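You operate a simulated robot arm through the tools that you are given. There is no shell and no other tool. Be economical: measure what you need, move in short steps, check, and stop when the job is done.

You are at the controls of a simulated two-armed robot. One attempt, no reset.

Task
Take the fifty gram weight with red ring and put it on the disc weight with blue ring. Pick up the tall carton marked films with one hand, pass it to the other hand and put it on the top of the grey pad. Open the drawer marked seals, take the blue seal plug from the inside of the drawer marked seals and put it on the thin flat weight with black ring, then shut the seals. Take the hundred gram weight with orange neck and put it on the silver wide flat weight with green ring. Push the drawer marked files shut. Take the battery with blue band and leave it on top of the one kilo weight marked out. Do these in any order. Set down upright: tall carton marked films.

It is judged by the outcome, as a careful person would: the job done as asked, and still so three seconds after it is handed in. It fails if anything else is knocked over, pushed out of place, dropped, spilled or broken. A push-on lid holds only when it is set on centred and level and pressed home; a screw cap is set on level and turned clockwise until tight.

Robot
Two 7-joint arms with fingered hands on one trunk, on a base that drives. Base frame: it is fixed to the floor where the robot stands at the start and does not move with it; the origin is under the middle of the robot, x ahead of it, y to its left, z up; the surface under the hand at the start is at about z = 0.9. Units: m, degrees, N and s.
The left shoulder is at the start at [0.07, 0.126, 1.05], the right one opposite. With the tool pointing down near the work surface each hand reaches from about 0.46 to 0.86 m from the robot's upright axis, wherever it stands, measured 20 degrees to its own side. Places, roughly: battery with blue band [-5.75, 1.5, 1]; blue seal plug [0.5, 0.5, 0.75]; disc weight with blue ring [0.5, -0.25, 0.5]; drawer marked files [0.3, 0.5, 0.6]; drawer marked seals [0.4, 0.5, 0.8]; fifty gram weight with red ring [0.5, 0, 0.5]; hundred gram weight with orange neck [0.5, 0.5, 1]; one kilo weight marked out [-5.75, 1.25, 1]; tall carton marked films [0.5, -0.25, 0.5]; thin flat weight with black ring [-1.75, 0.75, 0.75]; top of the grey pad (18x16 cm) [-1.52, 0.64, 0.8]; wide flat weight with green ring [0.5, 0.25, 1]. Payload 4 kg a hand.
The TCP of each hand is the grasp point between the finger pads, 0.029 m short of the fingertips. In the tool frame z runs along the fingers and y along their closing line. Largest opening 0.1 m; the body of the gripper starts 0.034 m behind the TCP. The gripper is a hand of 5 fingers: y runs from the thumb to the fingers, the wrist lies at [-0.015, -0.105, -0.177] in the tool frame, and closing takes about 1.5 s.
Orientation is that of the tool frame in the base frame, as a unit quaternion [x, y, z, w]. With the fingers straight down and the wrist toward the robot, the tool's x, y and z point along [0, 1, 0], [1, 0, 0] and [0, 0, -1] of the base frame.

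Tools
- The arms move only by the tool step_arm. It takes "left_motion", "right_motion" or both (then of equal length, played together; a hand with none holds still); each is a list of rows, each an object (a shift or turn left out is 0, a gripper value left out holds the last) with "angular": the turn, a rotation vector about the base's x, y, z in degrees, a list of three; "delta_pos": the shift along the base's x, y, z in cm, a list of three; "gripper": the gripper command, from -1 (shut) to 1 (fully open), values between in proportion. In form: [{"angular": [ax, ay, az], "delta_pos": [dx, dy, dz], "gripper": gripper}, ...]. A call has 1 to 20 rows; each row shifts and turns the commanded pose from where the row before left it. A row lasts 0.2 s, in which the tool goes at most 0.05 m and 8.6 degrees; a call with a longer step from one row to the next is refused whole, and so is a gripper value outside its range. Where a pose cannot be reached the arm comes as near as it can. A force on the tool above 40 N (or 10 N above the force at the start of the call, whichever is more), or a blocked arm, ends the call early, and 0.2 s more pass. The fingers move at their own pace (about 0.045 m/s each) and stop on an object; they squeeze with about 28 N. The grip force told is the motor's: it shows also when the fingers shut on nothing. Time passes only in rows, and 0.2 s behind the last, so rows that do not move let the fingers close. It gives the time, the measured TCP pose, the force on the tool (base axes), the opening and the grip force at its end, in the units of the frame above (readings bear some noise), with the torque about the TCP (base axes, N m) and any sound that the robot's microphone picked up.
- Cameras (640 x 400 px; columns grow to the right, rows downward): "scene" is now at [0.1675, 0.0375, 1.1756]; the picture's right is [0.41, -0.91, 0.00], its down [-0.53, -0.24, -0.81] and it looks along [0.74, 0.33, -0.58] (base axes); focal length 214 px, centre (320, 200). "left" rides on the left gripper at [-0.066, -0.086, -0.121] in its tool frame; the picture's right is [-0.76, -0.31, 0.58], its down [0.59, -0.70, 0.40] and it looks along [0.28, 0.64, 0.71] (tool axes); focal length 247 px, centre (320, 200). "right" rides on the right gripper at [0.066, -0.086, -0.121] in its tool frame; the picture's right is [-0.76, 0.31, -0.58], its down [-0.59, -0.70, 0.40] and it looks along [-0.28, 0.64, 0.71] (tool axes); focal length 247 px, centre (320, 200). There is no depth. A picture from a camera that has moved, and an enlarged one, comes with that camera's place and axes in the base frame and with its lens.
- get_image(camera): a new picture of that camera. The clock stands still meanwhile.
- move_column(by): slides the trunk up (or, below 0, down) by that many m; the arms and the scene camera ride with it, the base frame stays. It gives what a move gives, with no picture.
- steer(legs): drives the robot by 1 to 6 legs, each [ahead, turn to the left] in m and degrees, along the robot's own axes; the way and the turn of a leg run together, so that a leg with both is an arc; at most 1.5 m and 180 degrees a leg. The arms and the cameras ride along, it lands a little off, and it stops where it bumps. It gives what a move gives.
- grasp_type(shape, hand): the hand has 5 fingers and takes this shape, open, in about a second: jaw (thumb against the fingers, like two jaws); tri (thumb and two fingers); tip (a fingertip pinch); poke (one finger out to press); point (the index stretched); flat (the hand flat); cup (the hand cupped); fist (a fist). The gripper value then closes the fingers along that shape, each until it touches; the sizes above hold for jaw. It gives what a move gives, with no picture.
- aim_head(pan, tilt): turns the head with the scene camera to pan (to the left, within 80 degrees either way) and tilt (down, from -29 to 69), counted from straight ahead of the robot. It gives what a move gives.
- inspect(camera, box): a new picture of the part [left, top, right, bottom] of that camera's present view, enlarged. The clock stands still meanwhile.
- job_done(): hands the job in; it is judged then, once.

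Work in short steps. Places have to be worked out from the pictures, the camera data and where the tool is seen: move nearer, look again, correct. Check each grasp and each placing, and mend what went wrong. You have 207 turns and 190 pictures in all, those below and enlarged ones among them. Open the grippers and draw the arms clear of the work before you hand the job in, unless the task says otherwise; then end with one line.

The tools are called after "Call:" as name(argument=value, ...) on one line, values as JSON. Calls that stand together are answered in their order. step_arm: Moves the arms, as the interface text tells. Its arguments: {"type":"object","properties":{"left_motion":{"type":"array","items":{"type":"object","properties":{"angular":{"type":"array","items":{"type":"number"}},"delta_pos":{"type":"array","items":{"type":"number"}},"gripper":{"type":"number"}}}},"right_motion":{"type":"array","items":{"type":"object","properties":{"angular":{"type":"array","items":{"type":"number"}},"delta_pos":{"type":"array","items":{"type":"number"}},"gripper":{"type":"number"}}}}},"required":[]} The other tools are called the same way: move_column (by) slides the trunk up or down; grasp_type (shape, hand) gives the hand a shape; steer (legs) drives the base; aim_head (pan, tilt) turns the head that bears the scene camera; get_image (camera) takes a picture; inspect (camera, box) takes an enlarged picture of a part of a camera's view; job_done () hands the job in.

At the start:

```text
clock: 0.0
left_tool_pos: [0.3579, 0.442, 1.2161]
left_tcp_rot: [0.707, 0.707, 0.0, 0.0]
left_wrist_force: [0.4, 0.1, 0.6]
left_ft_torque: [0.01, 0.04, 0.0]
left_opening: 0.1
left_finger_force: 0.0
left_shape: jaw
right_tool_pos: [0.546, 0.1086, 1.2244]
right_tcp_rot: [0.707, 0.707, 0.0, -0.001]
right_wrist_force: [0.6, 0.0, 0.4]
right_ft_torque: [0.0, 0.0, 0.02]
right_opening: 0.1
right_finger_force: 0.0
right_shape: jaw
trunk travel left (down, up): [-0.25, 0.497]
robot x, y, heading: [0.0039, -0.0018, -0.1]
head pan, tilt: [23.9, 35.6]
```

scene: 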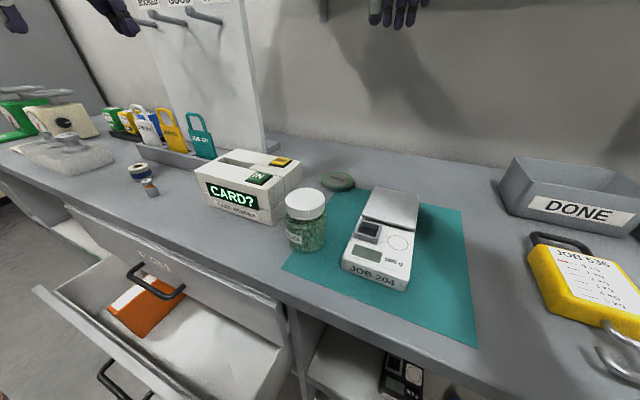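
right: 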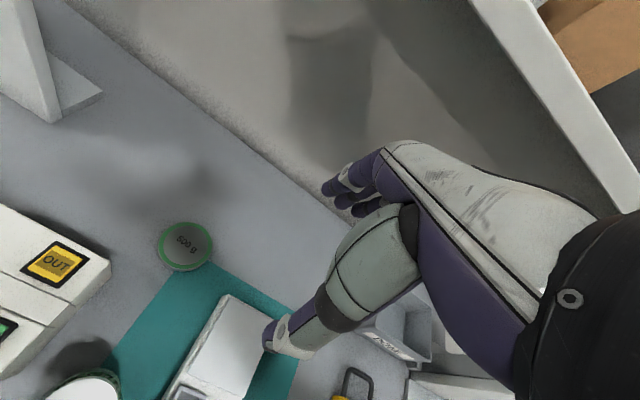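
left: 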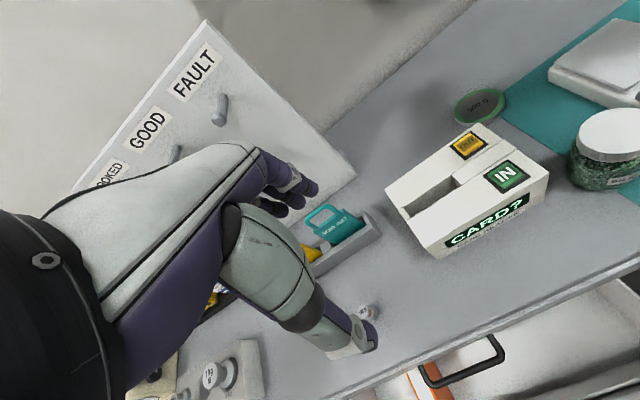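

I start by looking closely at the counter items and the area below it.

Call:
inspect(camera="scene", box=[0, 60, 320, 260])

Call:
aim_head(pan=0, tilt=60)

Call:
get_image(camera="scene")

```text
2.00 times, centred on (160, 160) of scene
camera zoom: at [0.1675, 0.0375, 1.1756], right [0.41, -0.91, 0.0], down [-0.53, -0.24, -0.81], along [0.74, 0.33, -0.58], focal length 429 px, centre (640, 280)
```

zoom: 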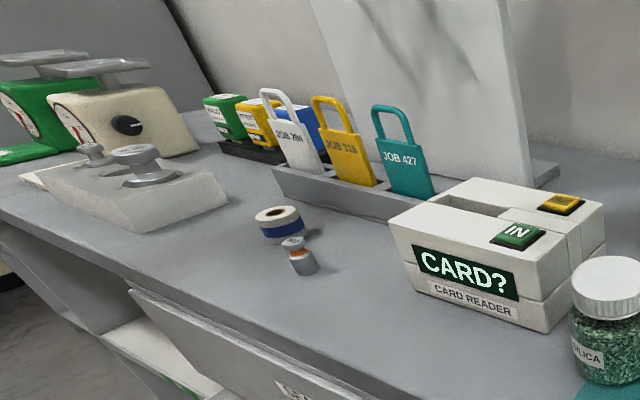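

```text
clock: 0.9
left_tool_pos: [0.3577, 0.4416, 1.2154]
left_tcp_rot: [0.707, 0.707, 0.0, 0.001]
left_wrist_force: [0.1, 0.5, -0.2]
left_ft_torque: [0.0, 0.02, -0.04]
left_opening: 0.0999
left_finger_force: 0.1
left_shape: jaw
right_tool_pos: [0.5463, 0.1102, 1.2236]
right_tcp_rot: [0.707, 0.707, -0.001, -0.001]
right_wrist_force: [0.4, -0.3, -0.2]
right_ft_torque: [0.01, -0.02, 0.0]
right_opening: 0.0997
right_finger_force: 0.0
right_shape: jaw
trunk travel left (down, up): [-0.25, 0.497]
robot x, y, heading: [-0.0034, 0.0045, 0.0]
head pan, tilt: [0.0, 60.0]
```

```text
185 pictures are left
camera scene: at [0.154, 0.002, 1.1424], right [0.0, -1.0, 0.0], down [-0.87, 0.0, -0.5], along [0.5, 0.0, -0.87], focal length 214 px, centre (320, 200)
```

scene: 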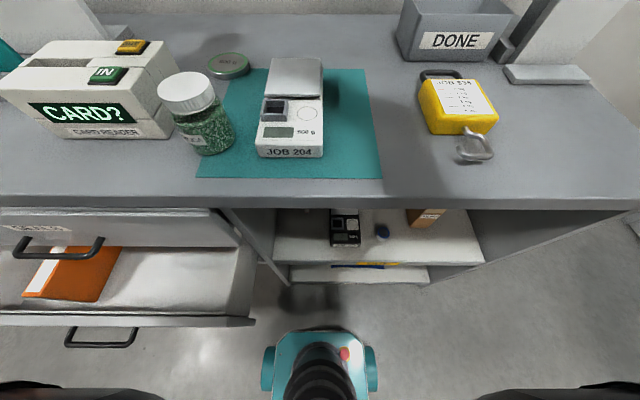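

The orange-neck weight is near (0.38, 0.547) and the green-ring weight near (0.595, 0.182). I bring the left hand above the orange-neck weight for a closer look.

Call:
step_arm(left_motion=[{"delta_pos": [0.5, 2.1, -3.2], "gripper": 0.2}, {"delta_pos": [0.4, 2.1, -3.2]}, {"delta_pos": [0.4, 2.1, -3.2]}, {"delta_pos": [0.5, 2.1, -3.2]}, {"delta_pos": [0.4, 2.0, -3.2]}, {}])

Call:
get_image(camera="left")

Call:
aim_head(pan=50, tilt=45)

Call:
get_image(camera="scene")

```text
clock: 2.3
left_tool_pos: [0.3811, 0.5463, 1.0551]
left_tcp_rot: [0.707, 0.707, 0.0, 0.0]
left_wrist_force: [0.0, -0.4, -0.8]
left_ft_torque: [-0.01, -0.01, -0.01]
left_opening: 0.0603
left_finger_force: 0.0
left_shape: jaw
right_tool_pos: [0.5459, 0.11, 1.2248]
right_tcp_rot: [0.707, 0.707, 0.0, 0.0]
right_wrist_force: [-0.2, 0.1, 0.6]
right_ft_torque: [0.02, 0.03, -0.04]
right_opening: 0.0994
right_finger_force: 0.0
right_shape: jaw
trunk travel left (down, up): [-0.25, 0.497]
robot x, y, heading: [-0.001, 0.0015, -0.1]
head pan, tilt: [0.0, 60.0]
```

```text
184 pictures are left
camera left: at [0.2971, 0.4798, 1.1754], right [-0.31, -0.76, -0.58], down [-0.7, 0.59, -0.4], along [0.64, 0.28, -0.71], focal length 247 px, centre (320, 200)
```

left: 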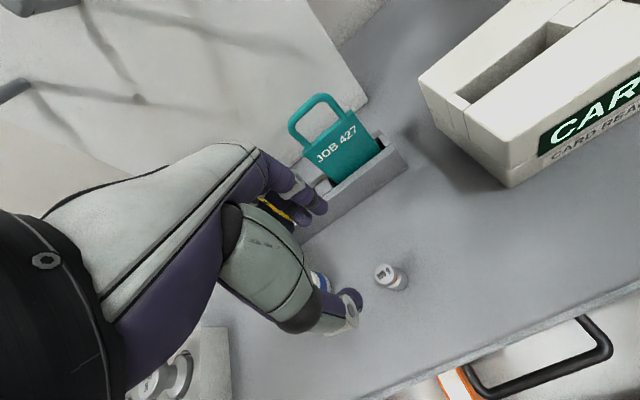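

```text
clock: 3.5
left_tool_pos: [0.3815, 0.545, 1.0543]
left_tcp_rot: [0.706, 0.708, 0.0, 0.0]
left_wrist_force: [0.0, -0.4, -0.5]
left_ft_torque: [0.01, 0.01, -0.03]
left_opening: 0.0602
left_finger_force: 0.0
left_shape: jaw
right_tool_pos: [0.545, 0.11, 1.2233]
right_tcp_rot: [0.707, 0.707, 0.0, -0.001]
right_wrist_force: [-0.1, -0.1, -0.4]
right_ft_torque: [-0.01, 0.01, 0.04]
right_opening: 0.0997
right_finger_force: 0.1
right_shape: jaw
trunk travel left (down, up): [-0.25, 0.497]
robot x, y, heading: [-0.0008, 0.0005, -0.1]
head pan, tilt: [50.0, 45.0]
```

```text
183 pictures are left
camera scene: at [0.1396, 0.0642, 1.1618], right [0.77, -0.64, 0.0], down [-0.46, -0.54, -0.71], along [0.45, 0.54, -0.71], focal length 214 px, centre (320, 200)
```

scene: 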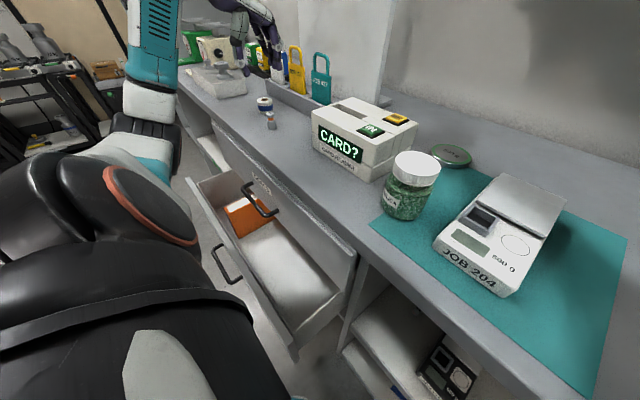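

The weight is under the hand at about (0.382, 0.544). I lower the hand and close.

Call:
step_arm(left_motion=[{"delta_pos": [0, -0.1, -4]}, {"delta_pos": [0, 0, -4]}, {"delta_pos": [0, 0, -3]}, {}])

Call:
get_image(camera="left")

```text
clock: 4.5
left_tool_pos: [0.3799, 0.5445, 0.9467]
left_tcp_rot: [0.707, 0.707, 0.0, 0.0]
left_wrist_force: [0.4, 0.2, -0.2]
left_ft_torque: [-0.02, -0.02, 0.0]
left_opening: 0.0601
left_finger_force: 0.0
left_shape: jaw
right_tool_pos: [0.5476, 0.11, 1.224]
right_tcp_rot: [0.707, 0.707, 0.0, 0.0]
right_wrist_force: [-0.4, -0.3, 0.2]
right_ft_torque: [0.01, 0.01, 0.0]
right_opening: 0.0995
right_finger_force: 0.0
right_shape: jaw
trunk travel left (down, up): [-0.25, 0.497]
robot x, y, heading: [-0.0012, 0.0035, -0.1]
head pan, tilt: [50.0, 45.0]
```

```text
182 pictures are left
camera left: at [0.2952, 0.478, 1.0669], right [-0.31, -0.76, -0.58], down [-0.7, 0.59, -0.4], along [0.64, 0.28, -0.71], focal length 247 px, centre (320, 200)
```

left: 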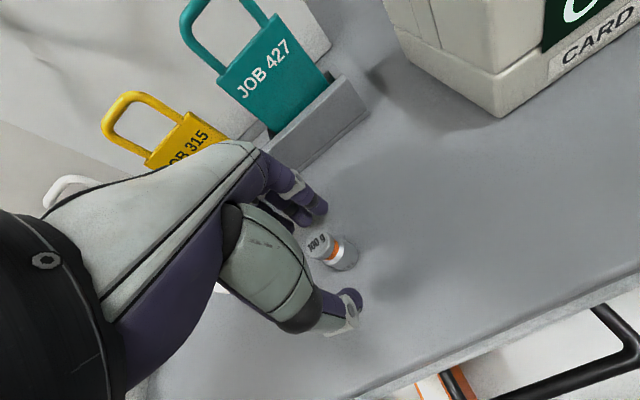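

The weight is centred within 3 mm. I lower 1.4 cm and close.

Call:
step_arm(left_motion=[{"delta_pos": [0, -0.3, -1.4]}, {"gripper": -1}, {}, {}, {}, {}, {}, {}])

Call:
step_arm(left_motion=[{"delta_pos": [0, 0, 3]}, {"delta_pos": [0, 0, 4]}, {"delta_pos": [0, 0, 4]}, {}])

Call:
get_image(camera="left")

```text
clock: 6.3
left_tool_pos: [0.3794, 0.5409, 0.9329]
left_tcp_rot: [0.707, 0.707, 0.0, 0.0]
left_wrist_force: [-0.2, -0.1, 0.8]
left_ft_torque: [0.01, 0.01, 0.03]
left_opening: 0.0136
left_finger_force: 28.1
left_shape: jaw
right_tool_pos: [0.5463, 0.1096, 1.2246]
right_tcp_rot: [0.707, 0.707, 0.0, 0.0]
right_wrist_force: [0.1, 0.7, -0.3]
right_ft_torque: [0.04, 0.02, 0.01]
right_opening: 0.0997
right_finger_force: 0.1
right_shape: jaw
trunk travel left (down, up): [-0.25, 0.497]
robot x, y, heading: [-0.0025, 0.0021, 0.0]
head pan, tilt: [50.0, 45.0]
```

```text
clock: 7.3
left_tool_pos: [0.378, 0.5394, 1.0413]
left_tcp_rot: [0.707, 0.707, 0.0, 0.001]
left_wrist_force: [0.0, 0.2, -1.2]
left_ft_torque: [0.01, 0.0, 0.02]
left_opening: 0.0138
left_finger_force: 27.6
left_shape: jaw
right_tool_pos: [0.5464, 0.1099, 1.2234]
right_tcp_rot: [0.707, 0.707, 0.0, 0.0]
right_wrist_force: [-0.5, -0.1, 0.3]
right_ft_torque: [0.0, 0.0, 0.02]
right_opening: 0.1
right_finger_force: 0.0
right_shape: jaw
trunk travel left (down, up): [-0.25, 0.497]
robot x, y, heading: [0.0001, 0.0, -0.2]
head pan, tilt: [50.0, 45.0]
```

```text
181 pictures are left
camera left: at [0.2932, 0.474, 1.1621], right [-0.31, -0.76, -0.58], down [-0.7, 0.59, -0.4], along [0.64, 0.28, -0.71], focal length 247 px, centre (320, 200)
```

left: 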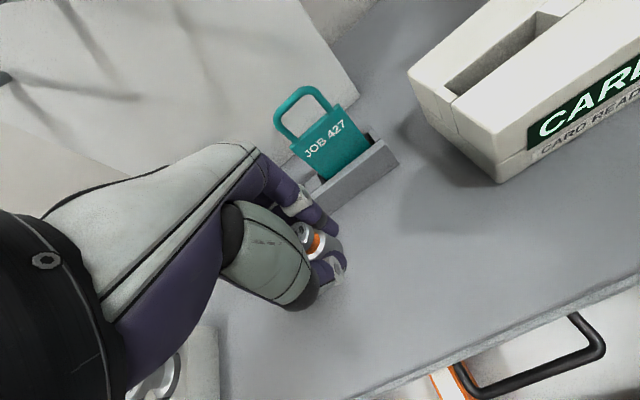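

Grip holds on the neck. I clear the right hand to the right and carry the weight over to above the green-ring disc.

Call:
step_arm(left_motion=[{"delta_pos": [0, 0, 4]}, {"delta_pos": [0, 0, 4]}, {}, {"delta_pos": [2.4, -3.95, 0]}, {"delta_pos": [2.4, -3.95, 0]}, {"delta_pos": [2.4, -3.95, 0]}, {"delta_pos": [2.4, -3.95, 0]}, {"delta_pos": [2.4, -3.95, 0]}, {"delta_pos": [2.4, -3.95, 0]}, {"delta_pos": [2.4, -3.95, 0]}, {"delta_pos": [2.4, -3.95, 0]}, {"delta_pos": [2.4, -3.95, 0]}, {}], right_motion=[{"delta_pos": [0, -4.5, 0]}, {"delta_pos": [0, -4.5, 0]}, {"delta_pos": [0, -4.5, 0]}, {"delta_pos": [0, -4.5, 0]}, {"delta_pos": [0, -4.5, 0]}, {"delta_pos": [0, -4.5, 0]}, {"delta_pos": [0, -4.5, 0]}, {"delta_pos": [0, -4.5, 0]}, {}, {}, {}, {}, {}])

Call:
get_image(camera="left")

Call:
aim_head(pan=20, tilt=35)

Call:
get_image(camera="scene")

```text
clock: 10.1
left_tool_pos: [0.5966, 0.187, 1.1203]
left_tcp_rot: [0.708, 0.707, -0.001, 0.002]
left_wrist_force: [0.4, -0.1, -1.0]
left_ft_torque: [0.01, -0.03, 0.04]
left_opening: 0.0134
left_finger_force: 28.1
left_shape: jaw
right_tool_pos: [0.5491, -0.2533, 1.2202]
right_tcp_rot: [0.707, 0.707, 0.0, 0.0]
right_wrist_force: [0.6, 0.5, 0.3]
right_ft_torque: [0.0, 0.0, -0.01]
right_opening: 0.0997
right_finger_force: 0.0
right_shape: jaw
trunk travel left (down, up): [-0.25, 0.497]
robot x, y, heading: [0.0019, 0.002, -0.1]
head pan, tilt: [50.0, 45.0]
```

```text
180 pictures are left
camera left: at [0.5124, 0.1208, 1.2411], right [-0.31, -0.76, -0.58], down [-0.7, 0.59, -0.4], along [0.64, 0.28, -0.71], focal length 247 px, centre (320, 200)
```

left: 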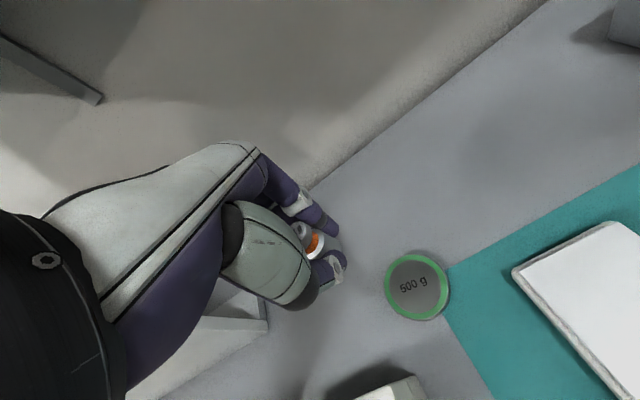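

```text
clock: 11.0
left_tool_pos: [0.5968, 0.1854, 1.1207]
left_tcp_rot: [0.707, 0.707, 0.0, 0.0]
left_wrist_force: [0.4, -0.7, -1.0]
left_ft_torque: [0.02, 0.01, 0.01]
left_opening: 0.0134
left_finger_force: 27.9
left_shape: jaw
right_tool_pos: [0.5491, -0.2523, 1.2202]
right_tcp_rot: [0.708, 0.706, 0.001, 0.0]
right_wrist_force: [-0.1, 0.0, -0.3]
right_ft_torque: [0.01, 0.01, -0.02]
right_opening: 0.0998
right_finger_force: 0.1
right_shape: jaw
trunk travel left (down, up): [-0.25, 0.497]
robot x, y, heading: [-0.0054, -0.0022, 0.0]
head pan, tilt: [20.0, 35.0]
```

```text
179 pictures are left
camera scene: at [0.1702, 0.0319, 1.1766], right [0.34, -0.94, 0.0], down [-0.54, -0.2, -0.82], along [0.77, 0.28, -0.57], focal length 214 px, centre (320, 200)
```

scene: 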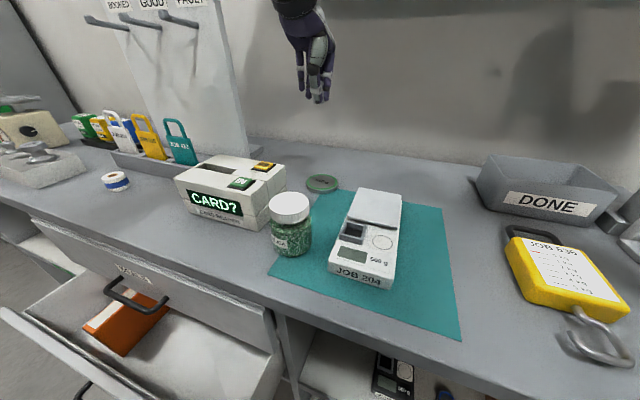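

The disc's top centre is at about (0.596, 0.179). I lower to just above it and look.

Call:
step_arm(left_motion=[{"delta_pos": [-0.1, -0.7, -4]}, {"delta_pos": [0, 0, -4]}, {"delta_pos": [0, 0, -4]}, {"delta_pos": [0, 0, -3.6]}, {}, {}])

Call:
get_image(camera="left")

Call:
inspect(camera="scene", box=[240, 100, 400, 200])

```text
clock: 12.4
left_tool_pos: [0.5968, 0.1762, 0.9605]
left_tcp_rot: [0.707, 0.707, 0.001, 0.0]
left_wrist_force: [-0.4, 0.0, -0.7]
left_ft_torque: [0.01, 0.01, -0.01]
left_opening: 0.0131
left_finger_force: 28.2
left_shape: jaw
right_tool_pos: [0.5505, -0.2515, 1.2189]
right_tcp_rot: [0.707, 0.707, 0.0, 0.0]
right_wrist_force: [0.0, 0.5, 0.6]
right_ft_torque: [0.03, 0.01, -0.02]
right_opening: 0.1002
right_finger_force: 0.1
right_shape: jaw
trunk travel left (down, up): [-0.25, 0.497]
robot x, y, heading: [0.0023, -0.0012, -0.1]
head pan, tilt: [20.0, 35.0]
```

```text
178 pictures are left
camera left: at [0.5115, 0.1102, 1.0821], right [-0.31, -0.76, -0.58], down [-0.7, 0.59, -0.4], along [0.64, 0.28, -0.71], focal length 247 px, centre (320, 200)
```

left: 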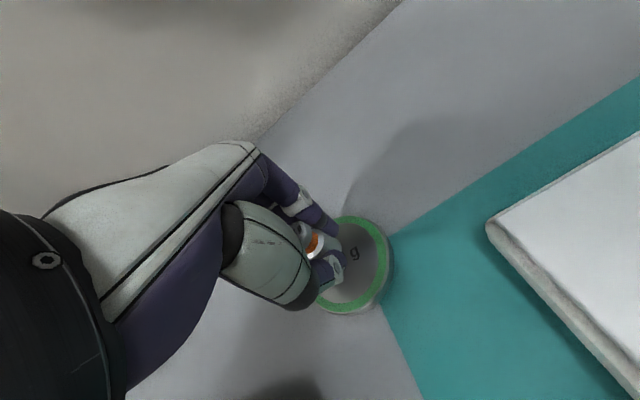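

```text
4.00 times, centred on (320, 150) of scene
camera zoom: at [0.1703, 0.0319, 1.1766], right [0.34, -0.94, 0.0], down [-0.54, -0.2, -0.82], along [0.77, 0.28, -0.57], focal length 858 px, centre (320, 400)
```

zoom: 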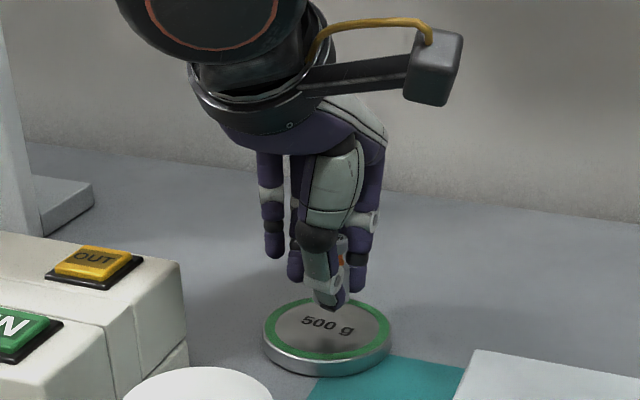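

Disc centre is about (0.592, 0.179); I shift 4 mm back and lower until contact.

Call:
step_arm(left_motion=[{"delta_pos": [-0.4, 0.2, 0]}, {"delta_pos": [0, 0, -0.5]}, {}, {"delta_pos": [0, 0, -0.2]}, {"delta_pos": [0, 0, -0.2]}, {}])

Call:
inspect(camera="scene", box=[280, 140, 360, 190])

```text
clock: 13.8
left_tool_pos: [0.5919, 0.1805, 0.9563]
left_tcp_rot: [0.707, 0.707, 0.0, -0.001]
left_wrist_force: [-0.1, -0.3, -1.3]
left_ft_torque: [0.0, 0.01, 0.0]
left_opening: 0.0133
left_finger_force: 28.0
left_shape: jaw
right_tool_pos: [0.5506, -0.2541, 1.2206]
right_tcp_rot: [0.707, 0.707, 0.0, 0.0]
right_wrist_force: [0.8, 0.2, -1.1]
right_ft_torque: [-0.01, 0.02, 0.02]
right_opening: 0.1
right_finger_force: 0.1
right_shape: jaw
trunk travel left (down, up): [-0.25, 0.497]
robot x, y, heading: [0.0045, 0.0019, 0.1]
head pan, tilt: [20.0, 35.0]
```

```text
8.00 times, centred on (320, 165) of scene
camera zoom: at [0.1702, 0.0318, 1.1766], right [0.34, -0.94, 0.0], down [-0.54, -0.2, -0.82], along [0.77, 0.28, -0.57], focal length 1716 px, centre (320, 480)
```

zoom: 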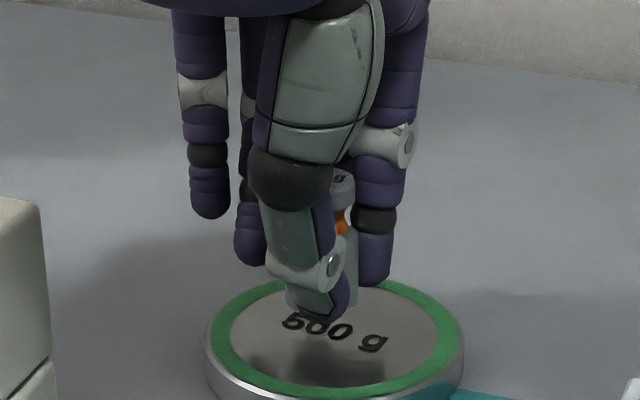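

No contact yet; I keep lowering in small steps.

Call:
step_arm(left_motion=[{"delta_pos": [0, 0, -0.2]}, {"delta_pos": [0, 0, -0.2]}, {"delta_pos": [0, 0, -0.2]}, {}])

Call:
inspect(camera="scene", box=[280, 140, 360, 190])

```text
clock: 14.8
left_tool_pos: [0.5909, 0.1825, 0.9501]
left_tcp_rot: [0.707, 0.707, -0.001, -0.001]
left_wrist_force: [-0.9, 0.4, -1.2]
left_ft_torque: [0.01, 0.01, -0.03]
left_opening: 0.0132
left_finger_force: 28.4
left_shape: jaw
right_tool_pos: [0.5509, -0.2536, 1.2212]
right_tcp_rot: [0.707, 0.707, 0.0, 0.0]
right_wrist_force: [0.7, 0.3, 0.2]
right_ft_torque: [0.0, -0.05, -0.02]
right_opening: 0.0998
right_finger_force: 0.0
right_shape: jaw
trunk travel left (down, up): [-0.25, 0.497]
robot x, y, heading: [-0.0042, 0.0016, -0.1]
head pan, tilt: [20.0, 35.0]
```

```text
8.00 times, centred on (320, 165) of scene
camera zoom: at [0.1702, 0.0318, 1.1766], right [0.34, -0.94, 0.0], down [-0.54, -0.2, -0.82], along [0.77, 0.28, -0.57], focal length 1716 px, centre (320, 480)
```

zoom: 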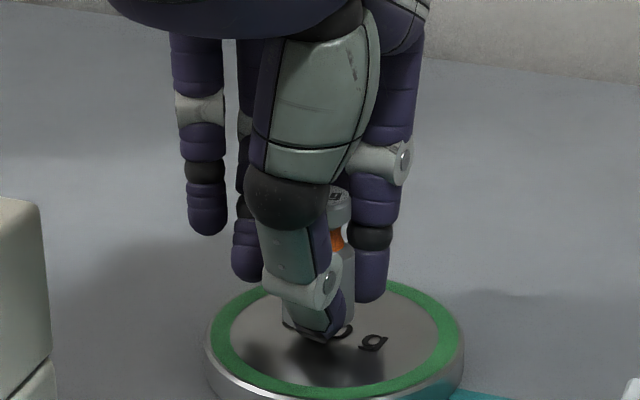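

Call:
step_arm(left_motion=[{"delta_pos": [0, 0, -0.15]}, {}, {"delta_pos": [0, 0, -0.15]}, {}, {"delta_pos": [0, 0, -0.15]}, {}])

Call:
inspect(camera="scene", box=[280, 140, 360, 190])

```text
clock: 16.2
left_tool_pos: [0.589, 0.1815, 0.946]
left_tcp_rot: [0.707, 0.707, 0.0, 0.0]
left_wrist_force: [0.4, 0.0, -0.7]
left_ft_torque: [-0.02, 0.02, 0.02]
left_opening: 0.0133
left_finger_force: 27.9
left_shape: jaw
right_tool_pos: [0.5498, -0.2517, 1.2188]
right_tcp_rot: [0.707, 0.707, 0.0, 0.0]
right_wrist_force: [-0.6, -0.8, -0.1]
right_ft_torque: [-0.01, 0.0, -0.04]
right_opening: 0.0997
right_finger_force: 0.1
right_shape: jaw
trunk travel left (down, up): [-0.25, 0.497]
robot x, y, heading: [-0.0015, 0.0035, -0.1]
head pan, tilt: [20.0, 35.0]
```

```text
8.00 times, centred on (320, 165) of scene
camera zoom: at [0.1702, 0.0318, 1.1766], right [0.34, -0.94, 0.0], down [-0.54, -0.2, -0.82], along [0.77, 0.28, -0.57], focal length 1716 px, centre (320, 480)
```

zoom: 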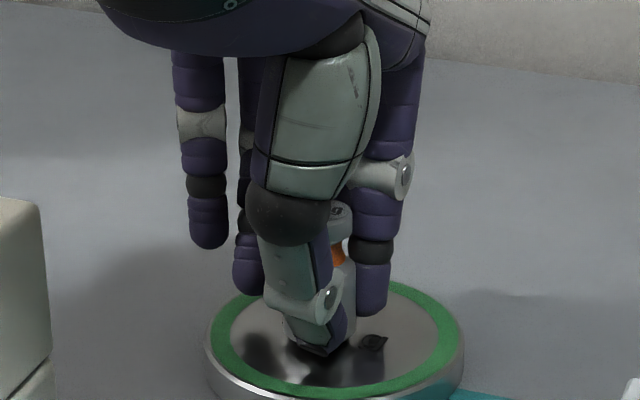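

Still no force; continuing down.

Call:
step_arm(left_motion=[{"delta_pos": [0.2, 0, -0.15]}, {}, {"delta_pos": [0, 0, -0.15]}, {}, {"delta_pos": [0, 0, -0.15]}, {}, {}])

Call:
inspect(camera="scene", box=[280, 140, 360, 190])

```text
clock: 17.8
left_tool_pos: [0.5933, 0.1805, 0.942]
left_tcp_rot: [0.707, 0.707, 0.0, 0.001]
left_wrist_force: [-0.2, -0.8, 11.1]
left_ft_torque: [0.05, -0.2, -0.02]
left_opening: 0.0134
left_finger_force: 28.2
left_shape: jaw
right_tool_pos: [0.5505, -0.2536, 1.2209]
right_tcp_rot: [0.707, 0.707, 0.0, -0.001]
right_wrist_force: [-0.1, -0.2, -0.1]
right_ft_torque: [-0.01, 0.01, -0.01]
right_opening: 0.0998
right_finger_force: 0.0
right_shape: jaw
trunk travel left (down, up): [-0.25, 0.497]
robot x, y, heading: [-0.0003, 0.0009, 0.0]
head pan, tilt: [20.0, 35.0]
```

```text
8.00 times, centred on (320, 165) of scene
camera zoom: at [0.1693, 0.0314, 1.1769], right [0.34, -0.94, 0.0], down [-0.54, -0.2, -0.82], along [0.77, 0.28, -0.57], focal length 1716 px, centre (320, 480)
```

zoom: 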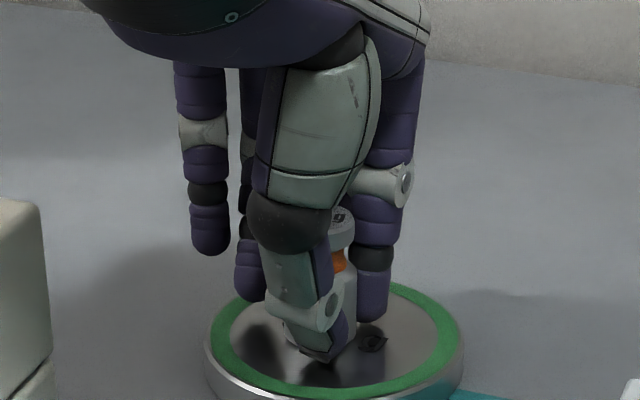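

Contact felt. I relieve slightly, open, and lift straight up.

Call:
step_arm(left_motion=[{"delta_pos": [0, 0, 0.1]}, {"gripper": 0}, {}, {}, {}, {"delta_pos": [0, 0, 2]}, {"delta_pos": [0, 0, 4]}, {"delta_pos": [0, 0, 4]}, {"delta_pos": [0, 0, 4]}, {"delta_pos": [0, 0, 4]}, {}])

Call:
inspect(camera="scene", box=[240, 100, 400, 200])

```text
clock: 20.2
left_tool_pos: [0.5928, 0.1852, 1.1215]
left_tcp_rot: [0.707, 0.707, 0.0, -0.001]
left_wrist_force: [0.7, 1.1, -0.3]
left_ft_torque: [0.02, -0.01, -0.02]
left_opening: 0.0499
left_finger_force: 0.1
left_shape: jaw
right_tool_pos: [0.5502, -0.2533, 1.219]
right_tcp_rot: [0.707, 0.707, 0.0, 0.0]
right_wrist_force: [0.4, -0.2, 0.4]
right_ft_torque: [0.01, 0.0, 0.02]
right_opening: 0.0999
right_finger_force: 0.1
right_shape: jaw
trunk travel left (down, up): [-0.25, 0.497]
robot x, y, heading: [-0.0017, -0.0016, -0.1]
head pan, tilt: [20.0, 35.0]
```

```text
4.00 times, centred on (320, 150) of scene
camera zoom: at [0.1703, 0.0319, 1.1765], right [0.34, -0.94, 0.0], down [-0.54, -0.2, -0.82], along [0.77, 0.28, -0.57], focal length 858 px, centre (320, 400)
```

zoom: 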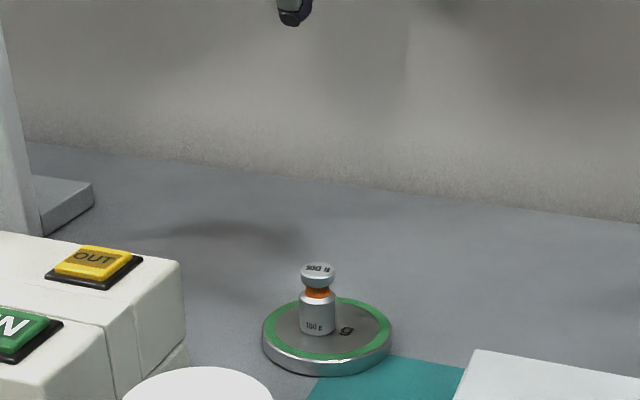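

The orange-neck weight stands on the green disc. Next I raise the left hand, back off from the counter, and look under it.

Call:
step_arm(left_motion=[{"delta_pos": [0, 1, 4]}, {"delta_pos": [0, 1, 4]}, {}])

Call:
steer(legs=[[-0.5, 0]])

Call:
aim_head(pan=0, tilt=40)

Call:
get_image(camera="scene")

```text
clock: 21.0
left_tool_pos: [0.5913, 0.2029, 1.2031]
left_tcp_rot: [0.707, 0.708, 0.0, 0.0]
left_wrist_force: [0.0, -0.2, -0.6]
left_ft_torque: [-0.01, 0.0, 0.03]
left_opening: 0.0502
left_finger_force: 0.0
left_shape: jaw
right_tool_pos: [0.5515, -0.2527, 1.2206]
right_tcp_rot: [0.707, 0.707, 0.0, 0.0]
right_wrist_force: [0.1, -0.3, -1.0]
right_ft_torque: [0.01, 0.03, 0.02]
right_opening: 0.0996
right_finger_force: 0.1
right_shape: jaw
trunk travel left (down, up): [-0.25, 0.497]
robot x, y, heading: [-0.0018, -0.0008, -0.0]
head pan, tilt: [20.0, 35.0]
```

```text
clock: 23.9
left_tool_pos: [0.0869, 0.2083, 1.2031]
left_tcp_rot: [0.7, 0.714, 0.001, 0.0]
left_wrist_force: [0.2, 0.4, 0.1]
left_ft_torque: [0.0, -0.02, 0.01]
left_opening: 0.0497
left_finger_force: 0.0
left_shape: jaw
right_tool_pos: [0.0538, -0.2475, 1.2209]
right_tcp_rot: [0.701, 0.714, 0.0, 0.0]
right_wrist_force: [0.5, 0.6, 1.2]
right_ft_torque: [-0.01, 0.0, -0.02]
right_opening: 0.0998
right_finger_force: 0.0
right_shape: jaw
trunk travel left (down, up): [-0.25, 0.497]
robot x, y, heading: [-0.5007, -0.0033, 0.7]
head pan, tilt: [20.0, 35.0]
```

```text
clock: 24.8
left_tool_pos: [0.0867, 0.2072, 1.2024]
left_tcp_rot: [0.7, 0.714, 0.0, 0.0]
left_wrist_force: [-0.2, 0.6, -0.9]
left_ft_torque: [0.01, 0.02, 0.01]
left_opening: 0.0501
left_finger_force: 0.1
left_shape: jaw
right_tool_pos: [0.0546, -0.2468, 1.2195]
right_tcp_rot: [0.701, 0.713, 0.0, 0.0]
right_wrist_force: [0.4, -0.1, -0.7]
right_ft_torque: [0.0, -0.01, -0.01]
right_opening: 0.0998
right_finger_force: 0.0
right_shape: jaw
trunk travel left (down, up): [-0.25, 0.497]
robot x, y, heading: [-0.4989, -0.0046, 1.0]
head pan, tilt: [0.0, 40.0]
```

```text
171 pictures are left
camera scene: at [-0.3278, 0.0003, 1.1691], right [0.02, -1.0, 0.0], down [-0.64, -0.01, -0.77], along [0.77, 0.01, -0.64], focal length 214 px, centre (320, 200)
```

scene: 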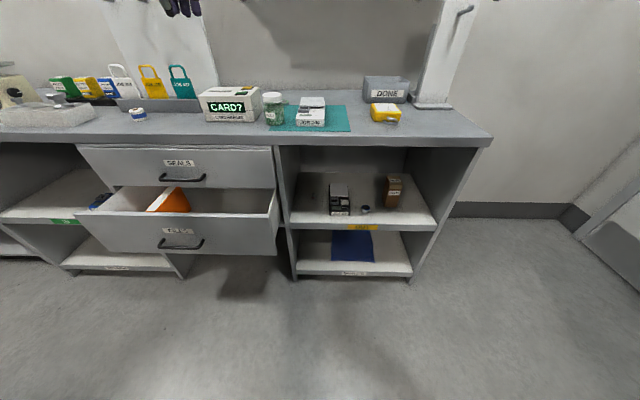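

The shelf with the scale, small item and carton is visible. I lower the trunk for a better view in.

Call:
move_column(by=-0.24)

Call:
aim_head(pan=-8, tilt=25)

Call:
get_image(camera="scene")

Call:
inspect(camera="scene", box=[260, 160, 420, 260])

```text
clock: 27.3
left_tool_pos: [0.086, 0.2078, 0.9635]
left_tcp_rot: [0.701, 0.714, 0.0, 0.0]
left_wrist_force: [-0.6, -1.0, 0.0]
left_ft_torque: [0.02, 0.01, 0.01]
left_opening: 0.0502
left_finger_force: 0.0
left_shape: jaw
right_tool_pos: [0.0539, -0.2472, 0.9798]
right_tcp_rot: [0.701, 0.713, 0.0, 0.001]
right_wrist_force: [-0.2, 0.6, -0.3]
right_ft_torque: [-0.02, -0.01, 0.02]
right_opening: 0.0997
right_finger_force: 0.0
right_shape: jaw
trunk travel left (down, up): [-0.01, 0.737]
robot x, y, heading: [-0.4987, -0.002, 0.7]
head pan, tilt: [0.0, 40.0]
```

```text
clock: 28.1
left_tool_pos: [0.0874, 0.2076, 0.9616]
left_tcp_rot: [0.701, 0.713, 0.0, 0.0]
left_wrist_force: [-0.2, 0.0, 0.1]
left_ft_torque: [0.01, -0.01, -0.03]
left_opening: 0.0499
left_finger_force: 0.1
left_shape: jaw
right_tool_pos: [0.0546, -0.2473, 0.9805]
right_tcp_rot: [0.701, 0.713, 0.0, 0.0]
right_wrist_force: [-0.2, -0.8, 0.6]
right_ft_torque: [0.0, -0.01, -0.01]
right_opening: 0.0995
right_finger_force: 0.0
right_shape: jaw
trunk travel left (down, up): [-0.01, 0.737]
robot x, y, heading: [-0.4972, -0.0067, 0.8]
head pan, tilt: [-8.0, 25.0]
```

```text
170 pictures are left
camera scene: at [-0.2181, -0.0106, 0.9387], right [-0.12, -0.99, 0.0], down [-0.42, 0.05, -0.91], along [0.9, -0.11, -0.42], focal length 214 px, centre (320, 200)
```

scene: 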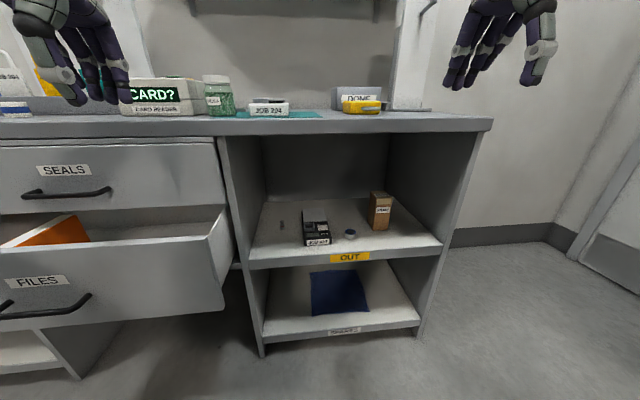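

```text
4.00 times, centred on (340, 210) of scene
camera zoom: at [-0.2181, -0.0106, 0.9387], right [-0.12, -0.99, 0.0], down [-0.42, 0.05, -0.91], along [0.9, -0.11, -0.42], focal length 858 px, centre (240, 160)
```

zoom: 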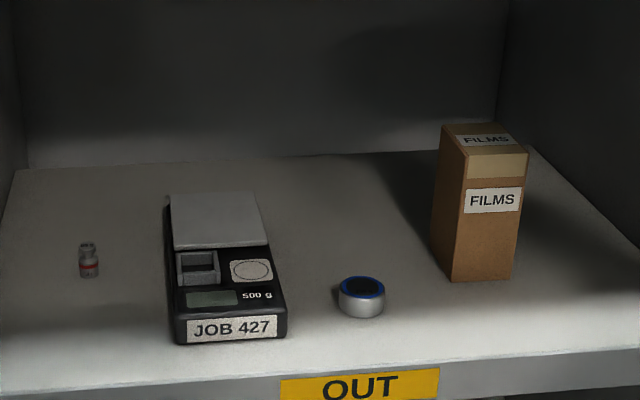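

Shelf top is at z≈0.5: red weight ≈(0.481, 0.046), blue disc ≈(0.395, -0.194), carton ≈(0.45, -0.32). First I'll shut the files drawer (front at x≈0.107, y 0.14–0.8): I back off a bit and set the left hand, fingers forward, in front of it.

Call:
steer(legs=[[-0.15, 0]])

Call:
step_arm(left_motion=[{"angular": [0, -7.5, 0], "delta_pos": [0, 1.5, -3.6], "gripper": -1}, {"angular": [0, -7.5, 0], "delta_pos": [0, 1.5, -3.6]}, {"angular": [0, -7.5, 0], "delta_pos": [0, 1.5, -3.6]}, {"angular": [0, -7.5, 0], "delta_pos": [0, 1.5, -3.6]}, {"angular": [0, -7.5, 0], "delta_pos": [0, 1.5, -3.6]}, {"angular": [0, -7.5, 0], "delta_pos": [0, 1.5, -3.6]}, {"angular": [0, -7.5, 0], "delta_pos": [0, 1.5, -3.6]}, {"angular": [0, -7.5, 0], "delta_pos": [0, 1.5, -3.6]}, {}])

Call:
aim_head(pan=25, tilt=30)

Call:
get_image(camera="scene")

```text
clock: 29.4
left_tool_pos: [-0.0604, 0.2069, 0.963]
left_tcp_rot: [0.7, 0.714, 0.0, 0.0]
left_wrist_force: [0.0, 0.3, 0.4]
left_ft_torque: [-0.01, -0.02, -0.01]
left_opening: 0.0495
left_finger_force: 0.0
left_shape: jaw
right_tool_pos: [-0.0924, -0.2504, 0.9802]
right_tcp_rot: [0.7, 0.714, 0.0, 0.0]
right_wrist_force: [0.1, -0.5, -0.2]
right_ft_torque: [0.0, 0.02, -0.01]
right_opening: 0.0999
right_finger_force: 0.1
right_shape: jaw
trunk travel left (down, up): [-0.01, 0.737]
robot x, y, heading: [-0.6492, -0.0101, 0.9]
head pan, tilt: [-8.0, 25.0]
```

```text
clock: 31.4
left_tool_pos: [-0.0587, 0.3276, 0.6731]
left_tcp_rot: [0.607, 0.617, 0.351, 0.357]
left_wrist_force: [-0.5, -0.1, 1.1]
left_ft_torque: [-0.02, 0.01, -0.01]
left_opening: 0.0
left_finger_force: 28.1
left_shape: jaw
right_tool_pos: [-0.0915, -0.2496, 0.9793]
right_tcp_rot: [0.7, 0.714, -0.001, 0.001]
right_wrist_force: [0.6, 0.3, 0.1]
right_ft_torque: [0.0, -0.03, 0.0]
right_opening: 0.0999
right_finger_force: 0.0
right_shape: jaw
trunk travel left (down, up): [-0.01, 0.737]
robot x, y, heading: [-0.6463, -0.0038, 1.1]
head pan, tilt: [-8.0, 25.0]
```

```text
clock: 32.4
left_tool_pos: [-0.0591, 0.3273, 0.6737]
left_tcp_rot: [0.606, 0.618, 0.351, 0.357]
left_wrist_force: [0.4, 0.4, -0.7]
left_ft_torque: [0.0, 0.03, 0.0]
left_opening: 0.0
left_finger_force: 27.7
left_shape: jaw
right_tool_pos: [-0.0913, -0.2483, 0.9802]
right_tcp_rot: [0.7, 0.714, -0.001, 0.0]
right_wrist_force: [-0.9, -0.1, -0.4]
right_ft_torque: [0.01, 0.02, -0.01]
right_opening: 0.0999
right_finger_force: 0.1
right_shape: jaw
trunk travel left (down, up): [-0.01, 0.737]
robot x, y, heading: [-0.6469, -0.0065, 1.1]
head pan, tilt: [25.0, 30.0]
```

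```text
168 pictures are left
camera scene: at [-0.3749, 0.0379, 0.9308], right [0.44, -0.9, 0.0], down [-0.45, -0.22, -0.87], along [0.78, 0.38, -0.5], focal length 214 px, centre (320, 200)
```

scene: 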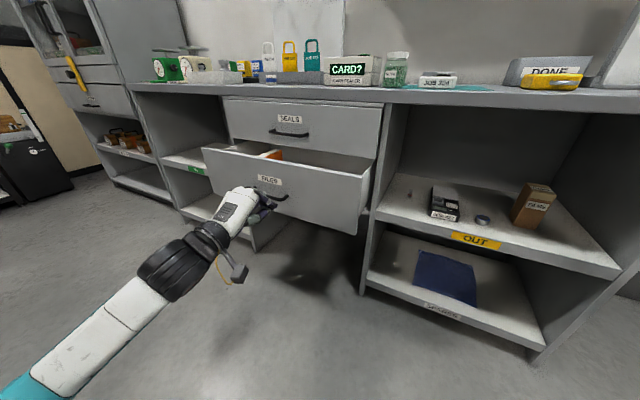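

The hand is in front of the drawer right beside the handle. I shift it a bit right and push forward.

Call:
step_arm(left_motion=[{"delta_pos": [2, -2.5, 1]}, {"delta_pos": [2, -2.5, 0]}, {"delta_pos": [3, 0, 0]}, {"delta_pos": [3, 0, 0]}, {"delta_pos": [3, 0, 0]}, {"delta_pos": [3, 0, 0]}, {"delta_pos": [3, 0, 0]}, {"delta_pos": [3, 0, 0]}, {"delta_pos": [3, 0, 0]}, {}])

Call:
get_image(camera="scene")

```text
clock: 34.6
left_tool_pos: [0.1917, 0.2763, 0.6848]
left_tcp_rot: [0.607, 0.617, 0.35, 0.358]
left_wrist_force: [0.0, 0.2, -0.6]
left_ft_torque: [0.0, 0.02, 0.04]
left_opening: 0.0
left_finger_force: 28.0
left_shape: jaw
right_tool_pos: [-0.0912, -0.2495, 0.9813]
right_tcp_rot: [0.701, 0.714, 0.0, 0.0]
right_wrist_force: [-0.7, 0.5, -0.4]
right_ft_torque: [0.01, -0.03, 0.0]
right_opening: 0.0998
right_finger_force: 0.0
right_shape: jaw
trunk travel left (down, up): [-0.01, 0.737]
robot x, y, heading: [-0.6459, -0.0082, 1.1]
head pan, tilt: [25.0, 30.0]
```

```text
167 pictures are left
camera scene: at [-0.3748, 0.0379, 0.9307], right [0.44, -0.9, 0.0], down [-0.45, -0.22, -0.87], along [0.78, 0.38, -0.5], focal length 214 px, centre (320, 200)
```

scene: 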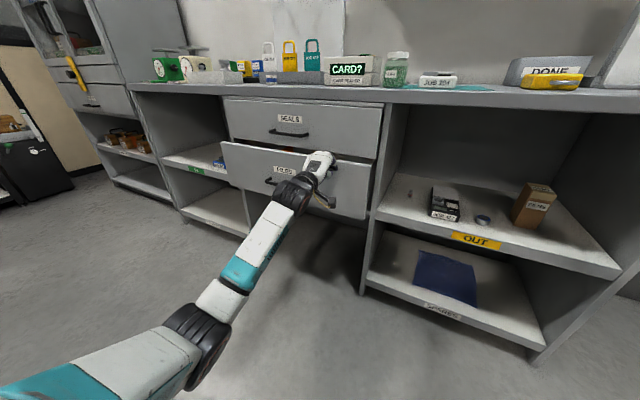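

It is moving in smoothly; I push on until it stops.

Call:
step_arm(left_motion=[{"delta_pos": [2, 0, 0]}, {"delta_pos": [2, 0, 0]}, {"delta_pos": [2, 0, 0]}, {"delta_pos": [1, 0, 0]}, {"delta_pos": [1, 0, 0]}, {"delta_pos": [1, 0, 0]}, {}])

Call:
get_image(camera="scene")

```text
clock: 35.8
left_tool_pos: [0.2691, 0.2761, 0.6885]
left_tcp_rot: [0.606, 0.618, 0.35, 0.358]
left_wrist_force: [-25.4, -0.6, 1.9]
left_ft_torque: [0.0, 0.3, -0.05]
left_opening: 0.0
left_finger_force: 28.4
left_shape: jaw
right_tool_pos: [-0.0933, -0.2501, 0.9808]
right_tcp_rot: [0.7, 0.714, 0.0, 0.001]
right_wrist_force: [0.5, -0.5, 0.3]
right_ft_torque: [0.01, 0.0, 0.04]
right_opening: 0.0996
right_finger_force: 0.1
right_shape: jaw
trunk travel left (down, up): [-0.01, 0.737]
robot x, y, heading: [-0.6478, -0.0091, 1.0]
head pan, tilt: [25.0, 30.0]
stopped in row 6 (left hand): the force on the tool passed its limit at 51 N (the readings are from after the stop); the commanded pose is now the measured one
```

```text
166 pictures are left
camera scene: at [-0.3775, 0.0378, 0.9314], right [0.44, -0.9, 0.0], down [-0.45, -0.22, -0.87], along [0.78, 0.38, -0.5], focal length 214 px, centre (320, 200)
```

scene: 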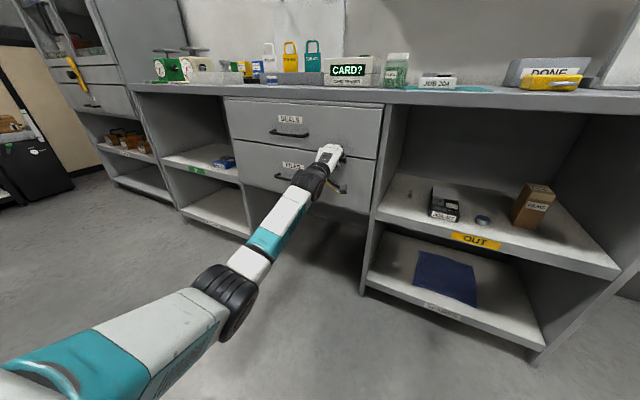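

Files drawer is shut. Now the seals handle at about (0.265, 0.47, 0.764): I back off, level the fingers, open and line up in front of it.

Call:
step_arm(left_motion=[{"delta_pos": [-4, 0, 0]}, {"delta_pos": [-4, 0, 0]}, {"angular": [0, -6, 0], "delta_pos": [0, 3.3, 1.3], "gripper": 0}, {"angular": [0, -6, 0], "delta_pos": [0, 3.3, 1.3]}, {"angular": [0, -6, 0], "delta_pos": [0, 3.3, 1.3]}, {"angular": [0, -6, 0], "delta_pos": [0, 3.3, 1.3]}, {"angular": [0, 0, 0], "delta_pos": [0, 3.3, 1.3]}, {"angular": [0, 0, 0], "delta_pos": [0, 3.2, 1.2]}, {}])

Call:
get_image(camera="left")

Call:
inspect(camera="scene", box=[200, 80, 360, 180])

```text
clock: 37.8
left_tool_pos: [0.1928, 0.4751, 0.7592]
left_tcp_rot: [0.521, 0.531, 0.467, 0.478]
left_wrist_force: [0.5, 0.6, -0.2]
left_ft_torque: [-0.01, -0.01, 0.02]
left_opening: 0.05
left_finger_force: 0.0
left_shape: jaw
right_tool_pos: [-0.0918, -0.2494, 0.9803]
right_tcp_rot: [0.7, 0.714, -0.001, 0.0]
right_wrist_force: [-0.3, 0.2, -0.8]
right_ft_torque: [-0.01, 0.02, -0.03]
right_opening: 0.0998
right_finger_force: 0.1
right_shape: jaw
trunk travel left (down, up): [-0.01, 0.737]
robot x, y, heading: [-0.6488, -0.0051, 0.9]
head pan, tilt: [25.0, 30.0]
```

```text
165 pictures are left
camera left: at [0.0643, 0.4075, 0.6875], right [0.54, -0.76, -0.35], down [0.32, 0.57, -0.75], along [0.78, 0.3, 0.56], focal length 247 px, centre (320, 200)
```

left: 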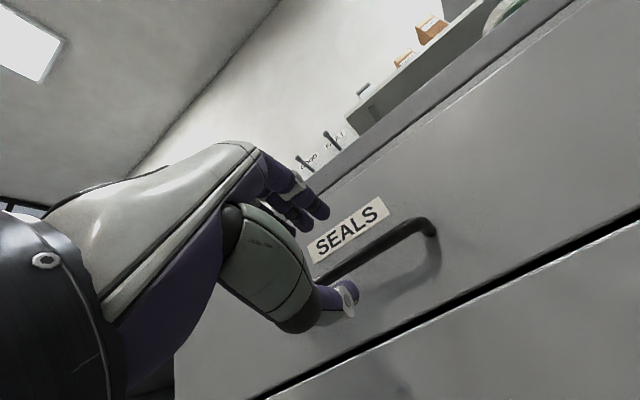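

```text
4.00 times, centred on (280, 130) of scene
camera zoom: at [-0.3753, 0.0381, 0.9307], right [0.44, -0.9, 0.0], down [-0.45, -0.22, -0.87], along [0.78, 0.38, -0.5], focal length 858 px, centre (480, 480)
```

zoom: 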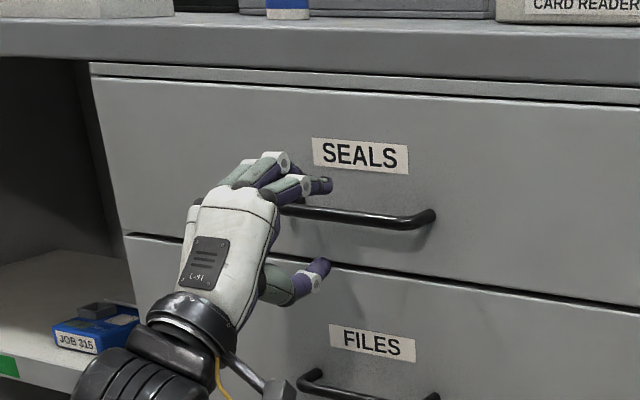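

The bar sits between thumb and fingers. I advance 6 cm and close on it.

Call:
step_arm(left_motion=[{"delta_pos": [2, -0.3, 0.2]}, {"delta_pos": [2, 0, 0]}, {"delta_pos": [1.7, 0, 0]}, {}, {"gripper": -1}, {}, {}, {}, {}, {}, {}])

Call:
get_image(camera="left")

```text
clock: 40.2
left_tool_pos: [0.2482, 0.4721, 0.7624]
left_tcp_rot: [0.521, 0.531, 0.468, 0.477]
left_wrist_force: [1.4, 0.2, 0.5]
left_ft_torque: [0.23, -0.04, 0.1]
left_opening: 0.0016
left_finger_force: 28.2
left_shape: jaw
right_tool_pos: [-0.0904, -0.2489, 0.9793]
right_tcp_rot: [0.701, 0.714, -0.001, 0.0]
right_wrist_force: [-0.8, -1.2, 0.7]
right_ft_torque: [-0.03, 0.0, -0.02]
right_opening: 0.0995
right_finger_force: 0.1
right_shape: jaw
trunk travel left (down, up): [-0.01, 0.737]
robot x, y, heading: [-0.6461, -0.0106, 1.2]
head pan, tilt: [25.0, 30.0]
```

```text
163 pictures are left
camera left: at [0.1203, 0.4046, 0.6911], right [0.54, -0.76, -0.35], down [0.32, 0.57, -0.75], along [0.78, 0.3, 0.56], focal length 247 px, centre (320, 200)
```

left: 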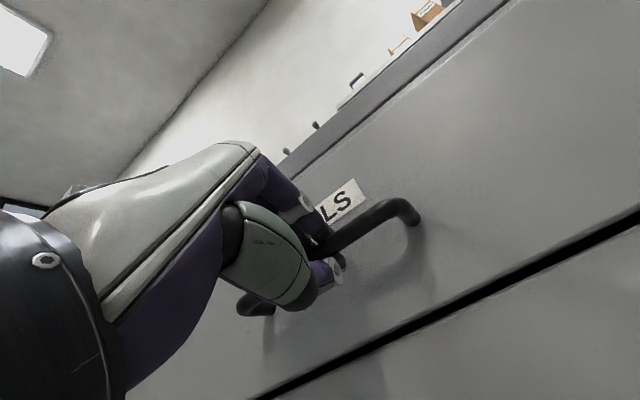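

The fingers close around the bar. I pull the drawer out about 18 cm.

Call:
step_arm(left_motion=[{"delta_pos": [-1, 0, 0]}, {"delta_pos": [-2, 0, 0]}, {"delta_pos": [-2.5, 0, 0]}, {"delta_pos": [-2.5, 0, 0]}, {"delta_pos": [-2.5, 0, 0]}, {"delta_pos": [-2.5, 0, 0]}, {"delta_pos": [-2.5, 0, 0]}, {"delta_pos": [-2.5, 0, 0]}, {}])

Call:
get_image(camera="scene")

```text
clock: 42.2
left_tool_pos: [0.0675, 0.4699, 0.7636]
left_tcp_rot: [0.52, 0.531, 0.467, 0.479]
left_wrist_force: [-0.3, 15.7, 4.2]
left_ft_torque: [0.22, -0.05, 0.15]
left_opening: 0.0021
left_finger_force: 28.2
left_shape: jaw
right_tool_pos: [-0.0926, -0.2484, 0.9806]
right_tcp_rot: [0.701, 0.714, -0.001, 0.0]
right_wrist_force: [-0.6, -0.4, 0.4]
right_ft_torque: [0.0, -0.02, 0.0]
right_opening: 0.0996
right_finger_force: 0.2
right_shape: jaw
trunk travel left (down, up): [-0.01, 0.737]
robot x, y, heading: [-0.6489, -0.0098, 1.0]
head pan, tilt: [25.0, 30.0]
```

```text
162 pictures are left
camera scene: at [-0.3756, 0.039, 0.9309], right [0.44, -0.9, 0.0], down [-0.45, -0.22, -0.87], along [0.78, 0.38, -0.5], focal length 214 px, centre (320, 200)
```

scene: 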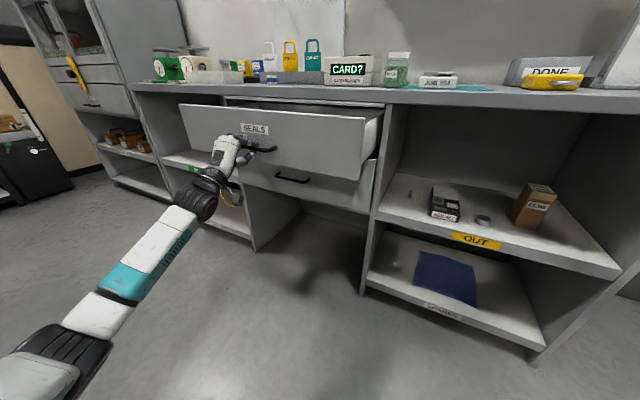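

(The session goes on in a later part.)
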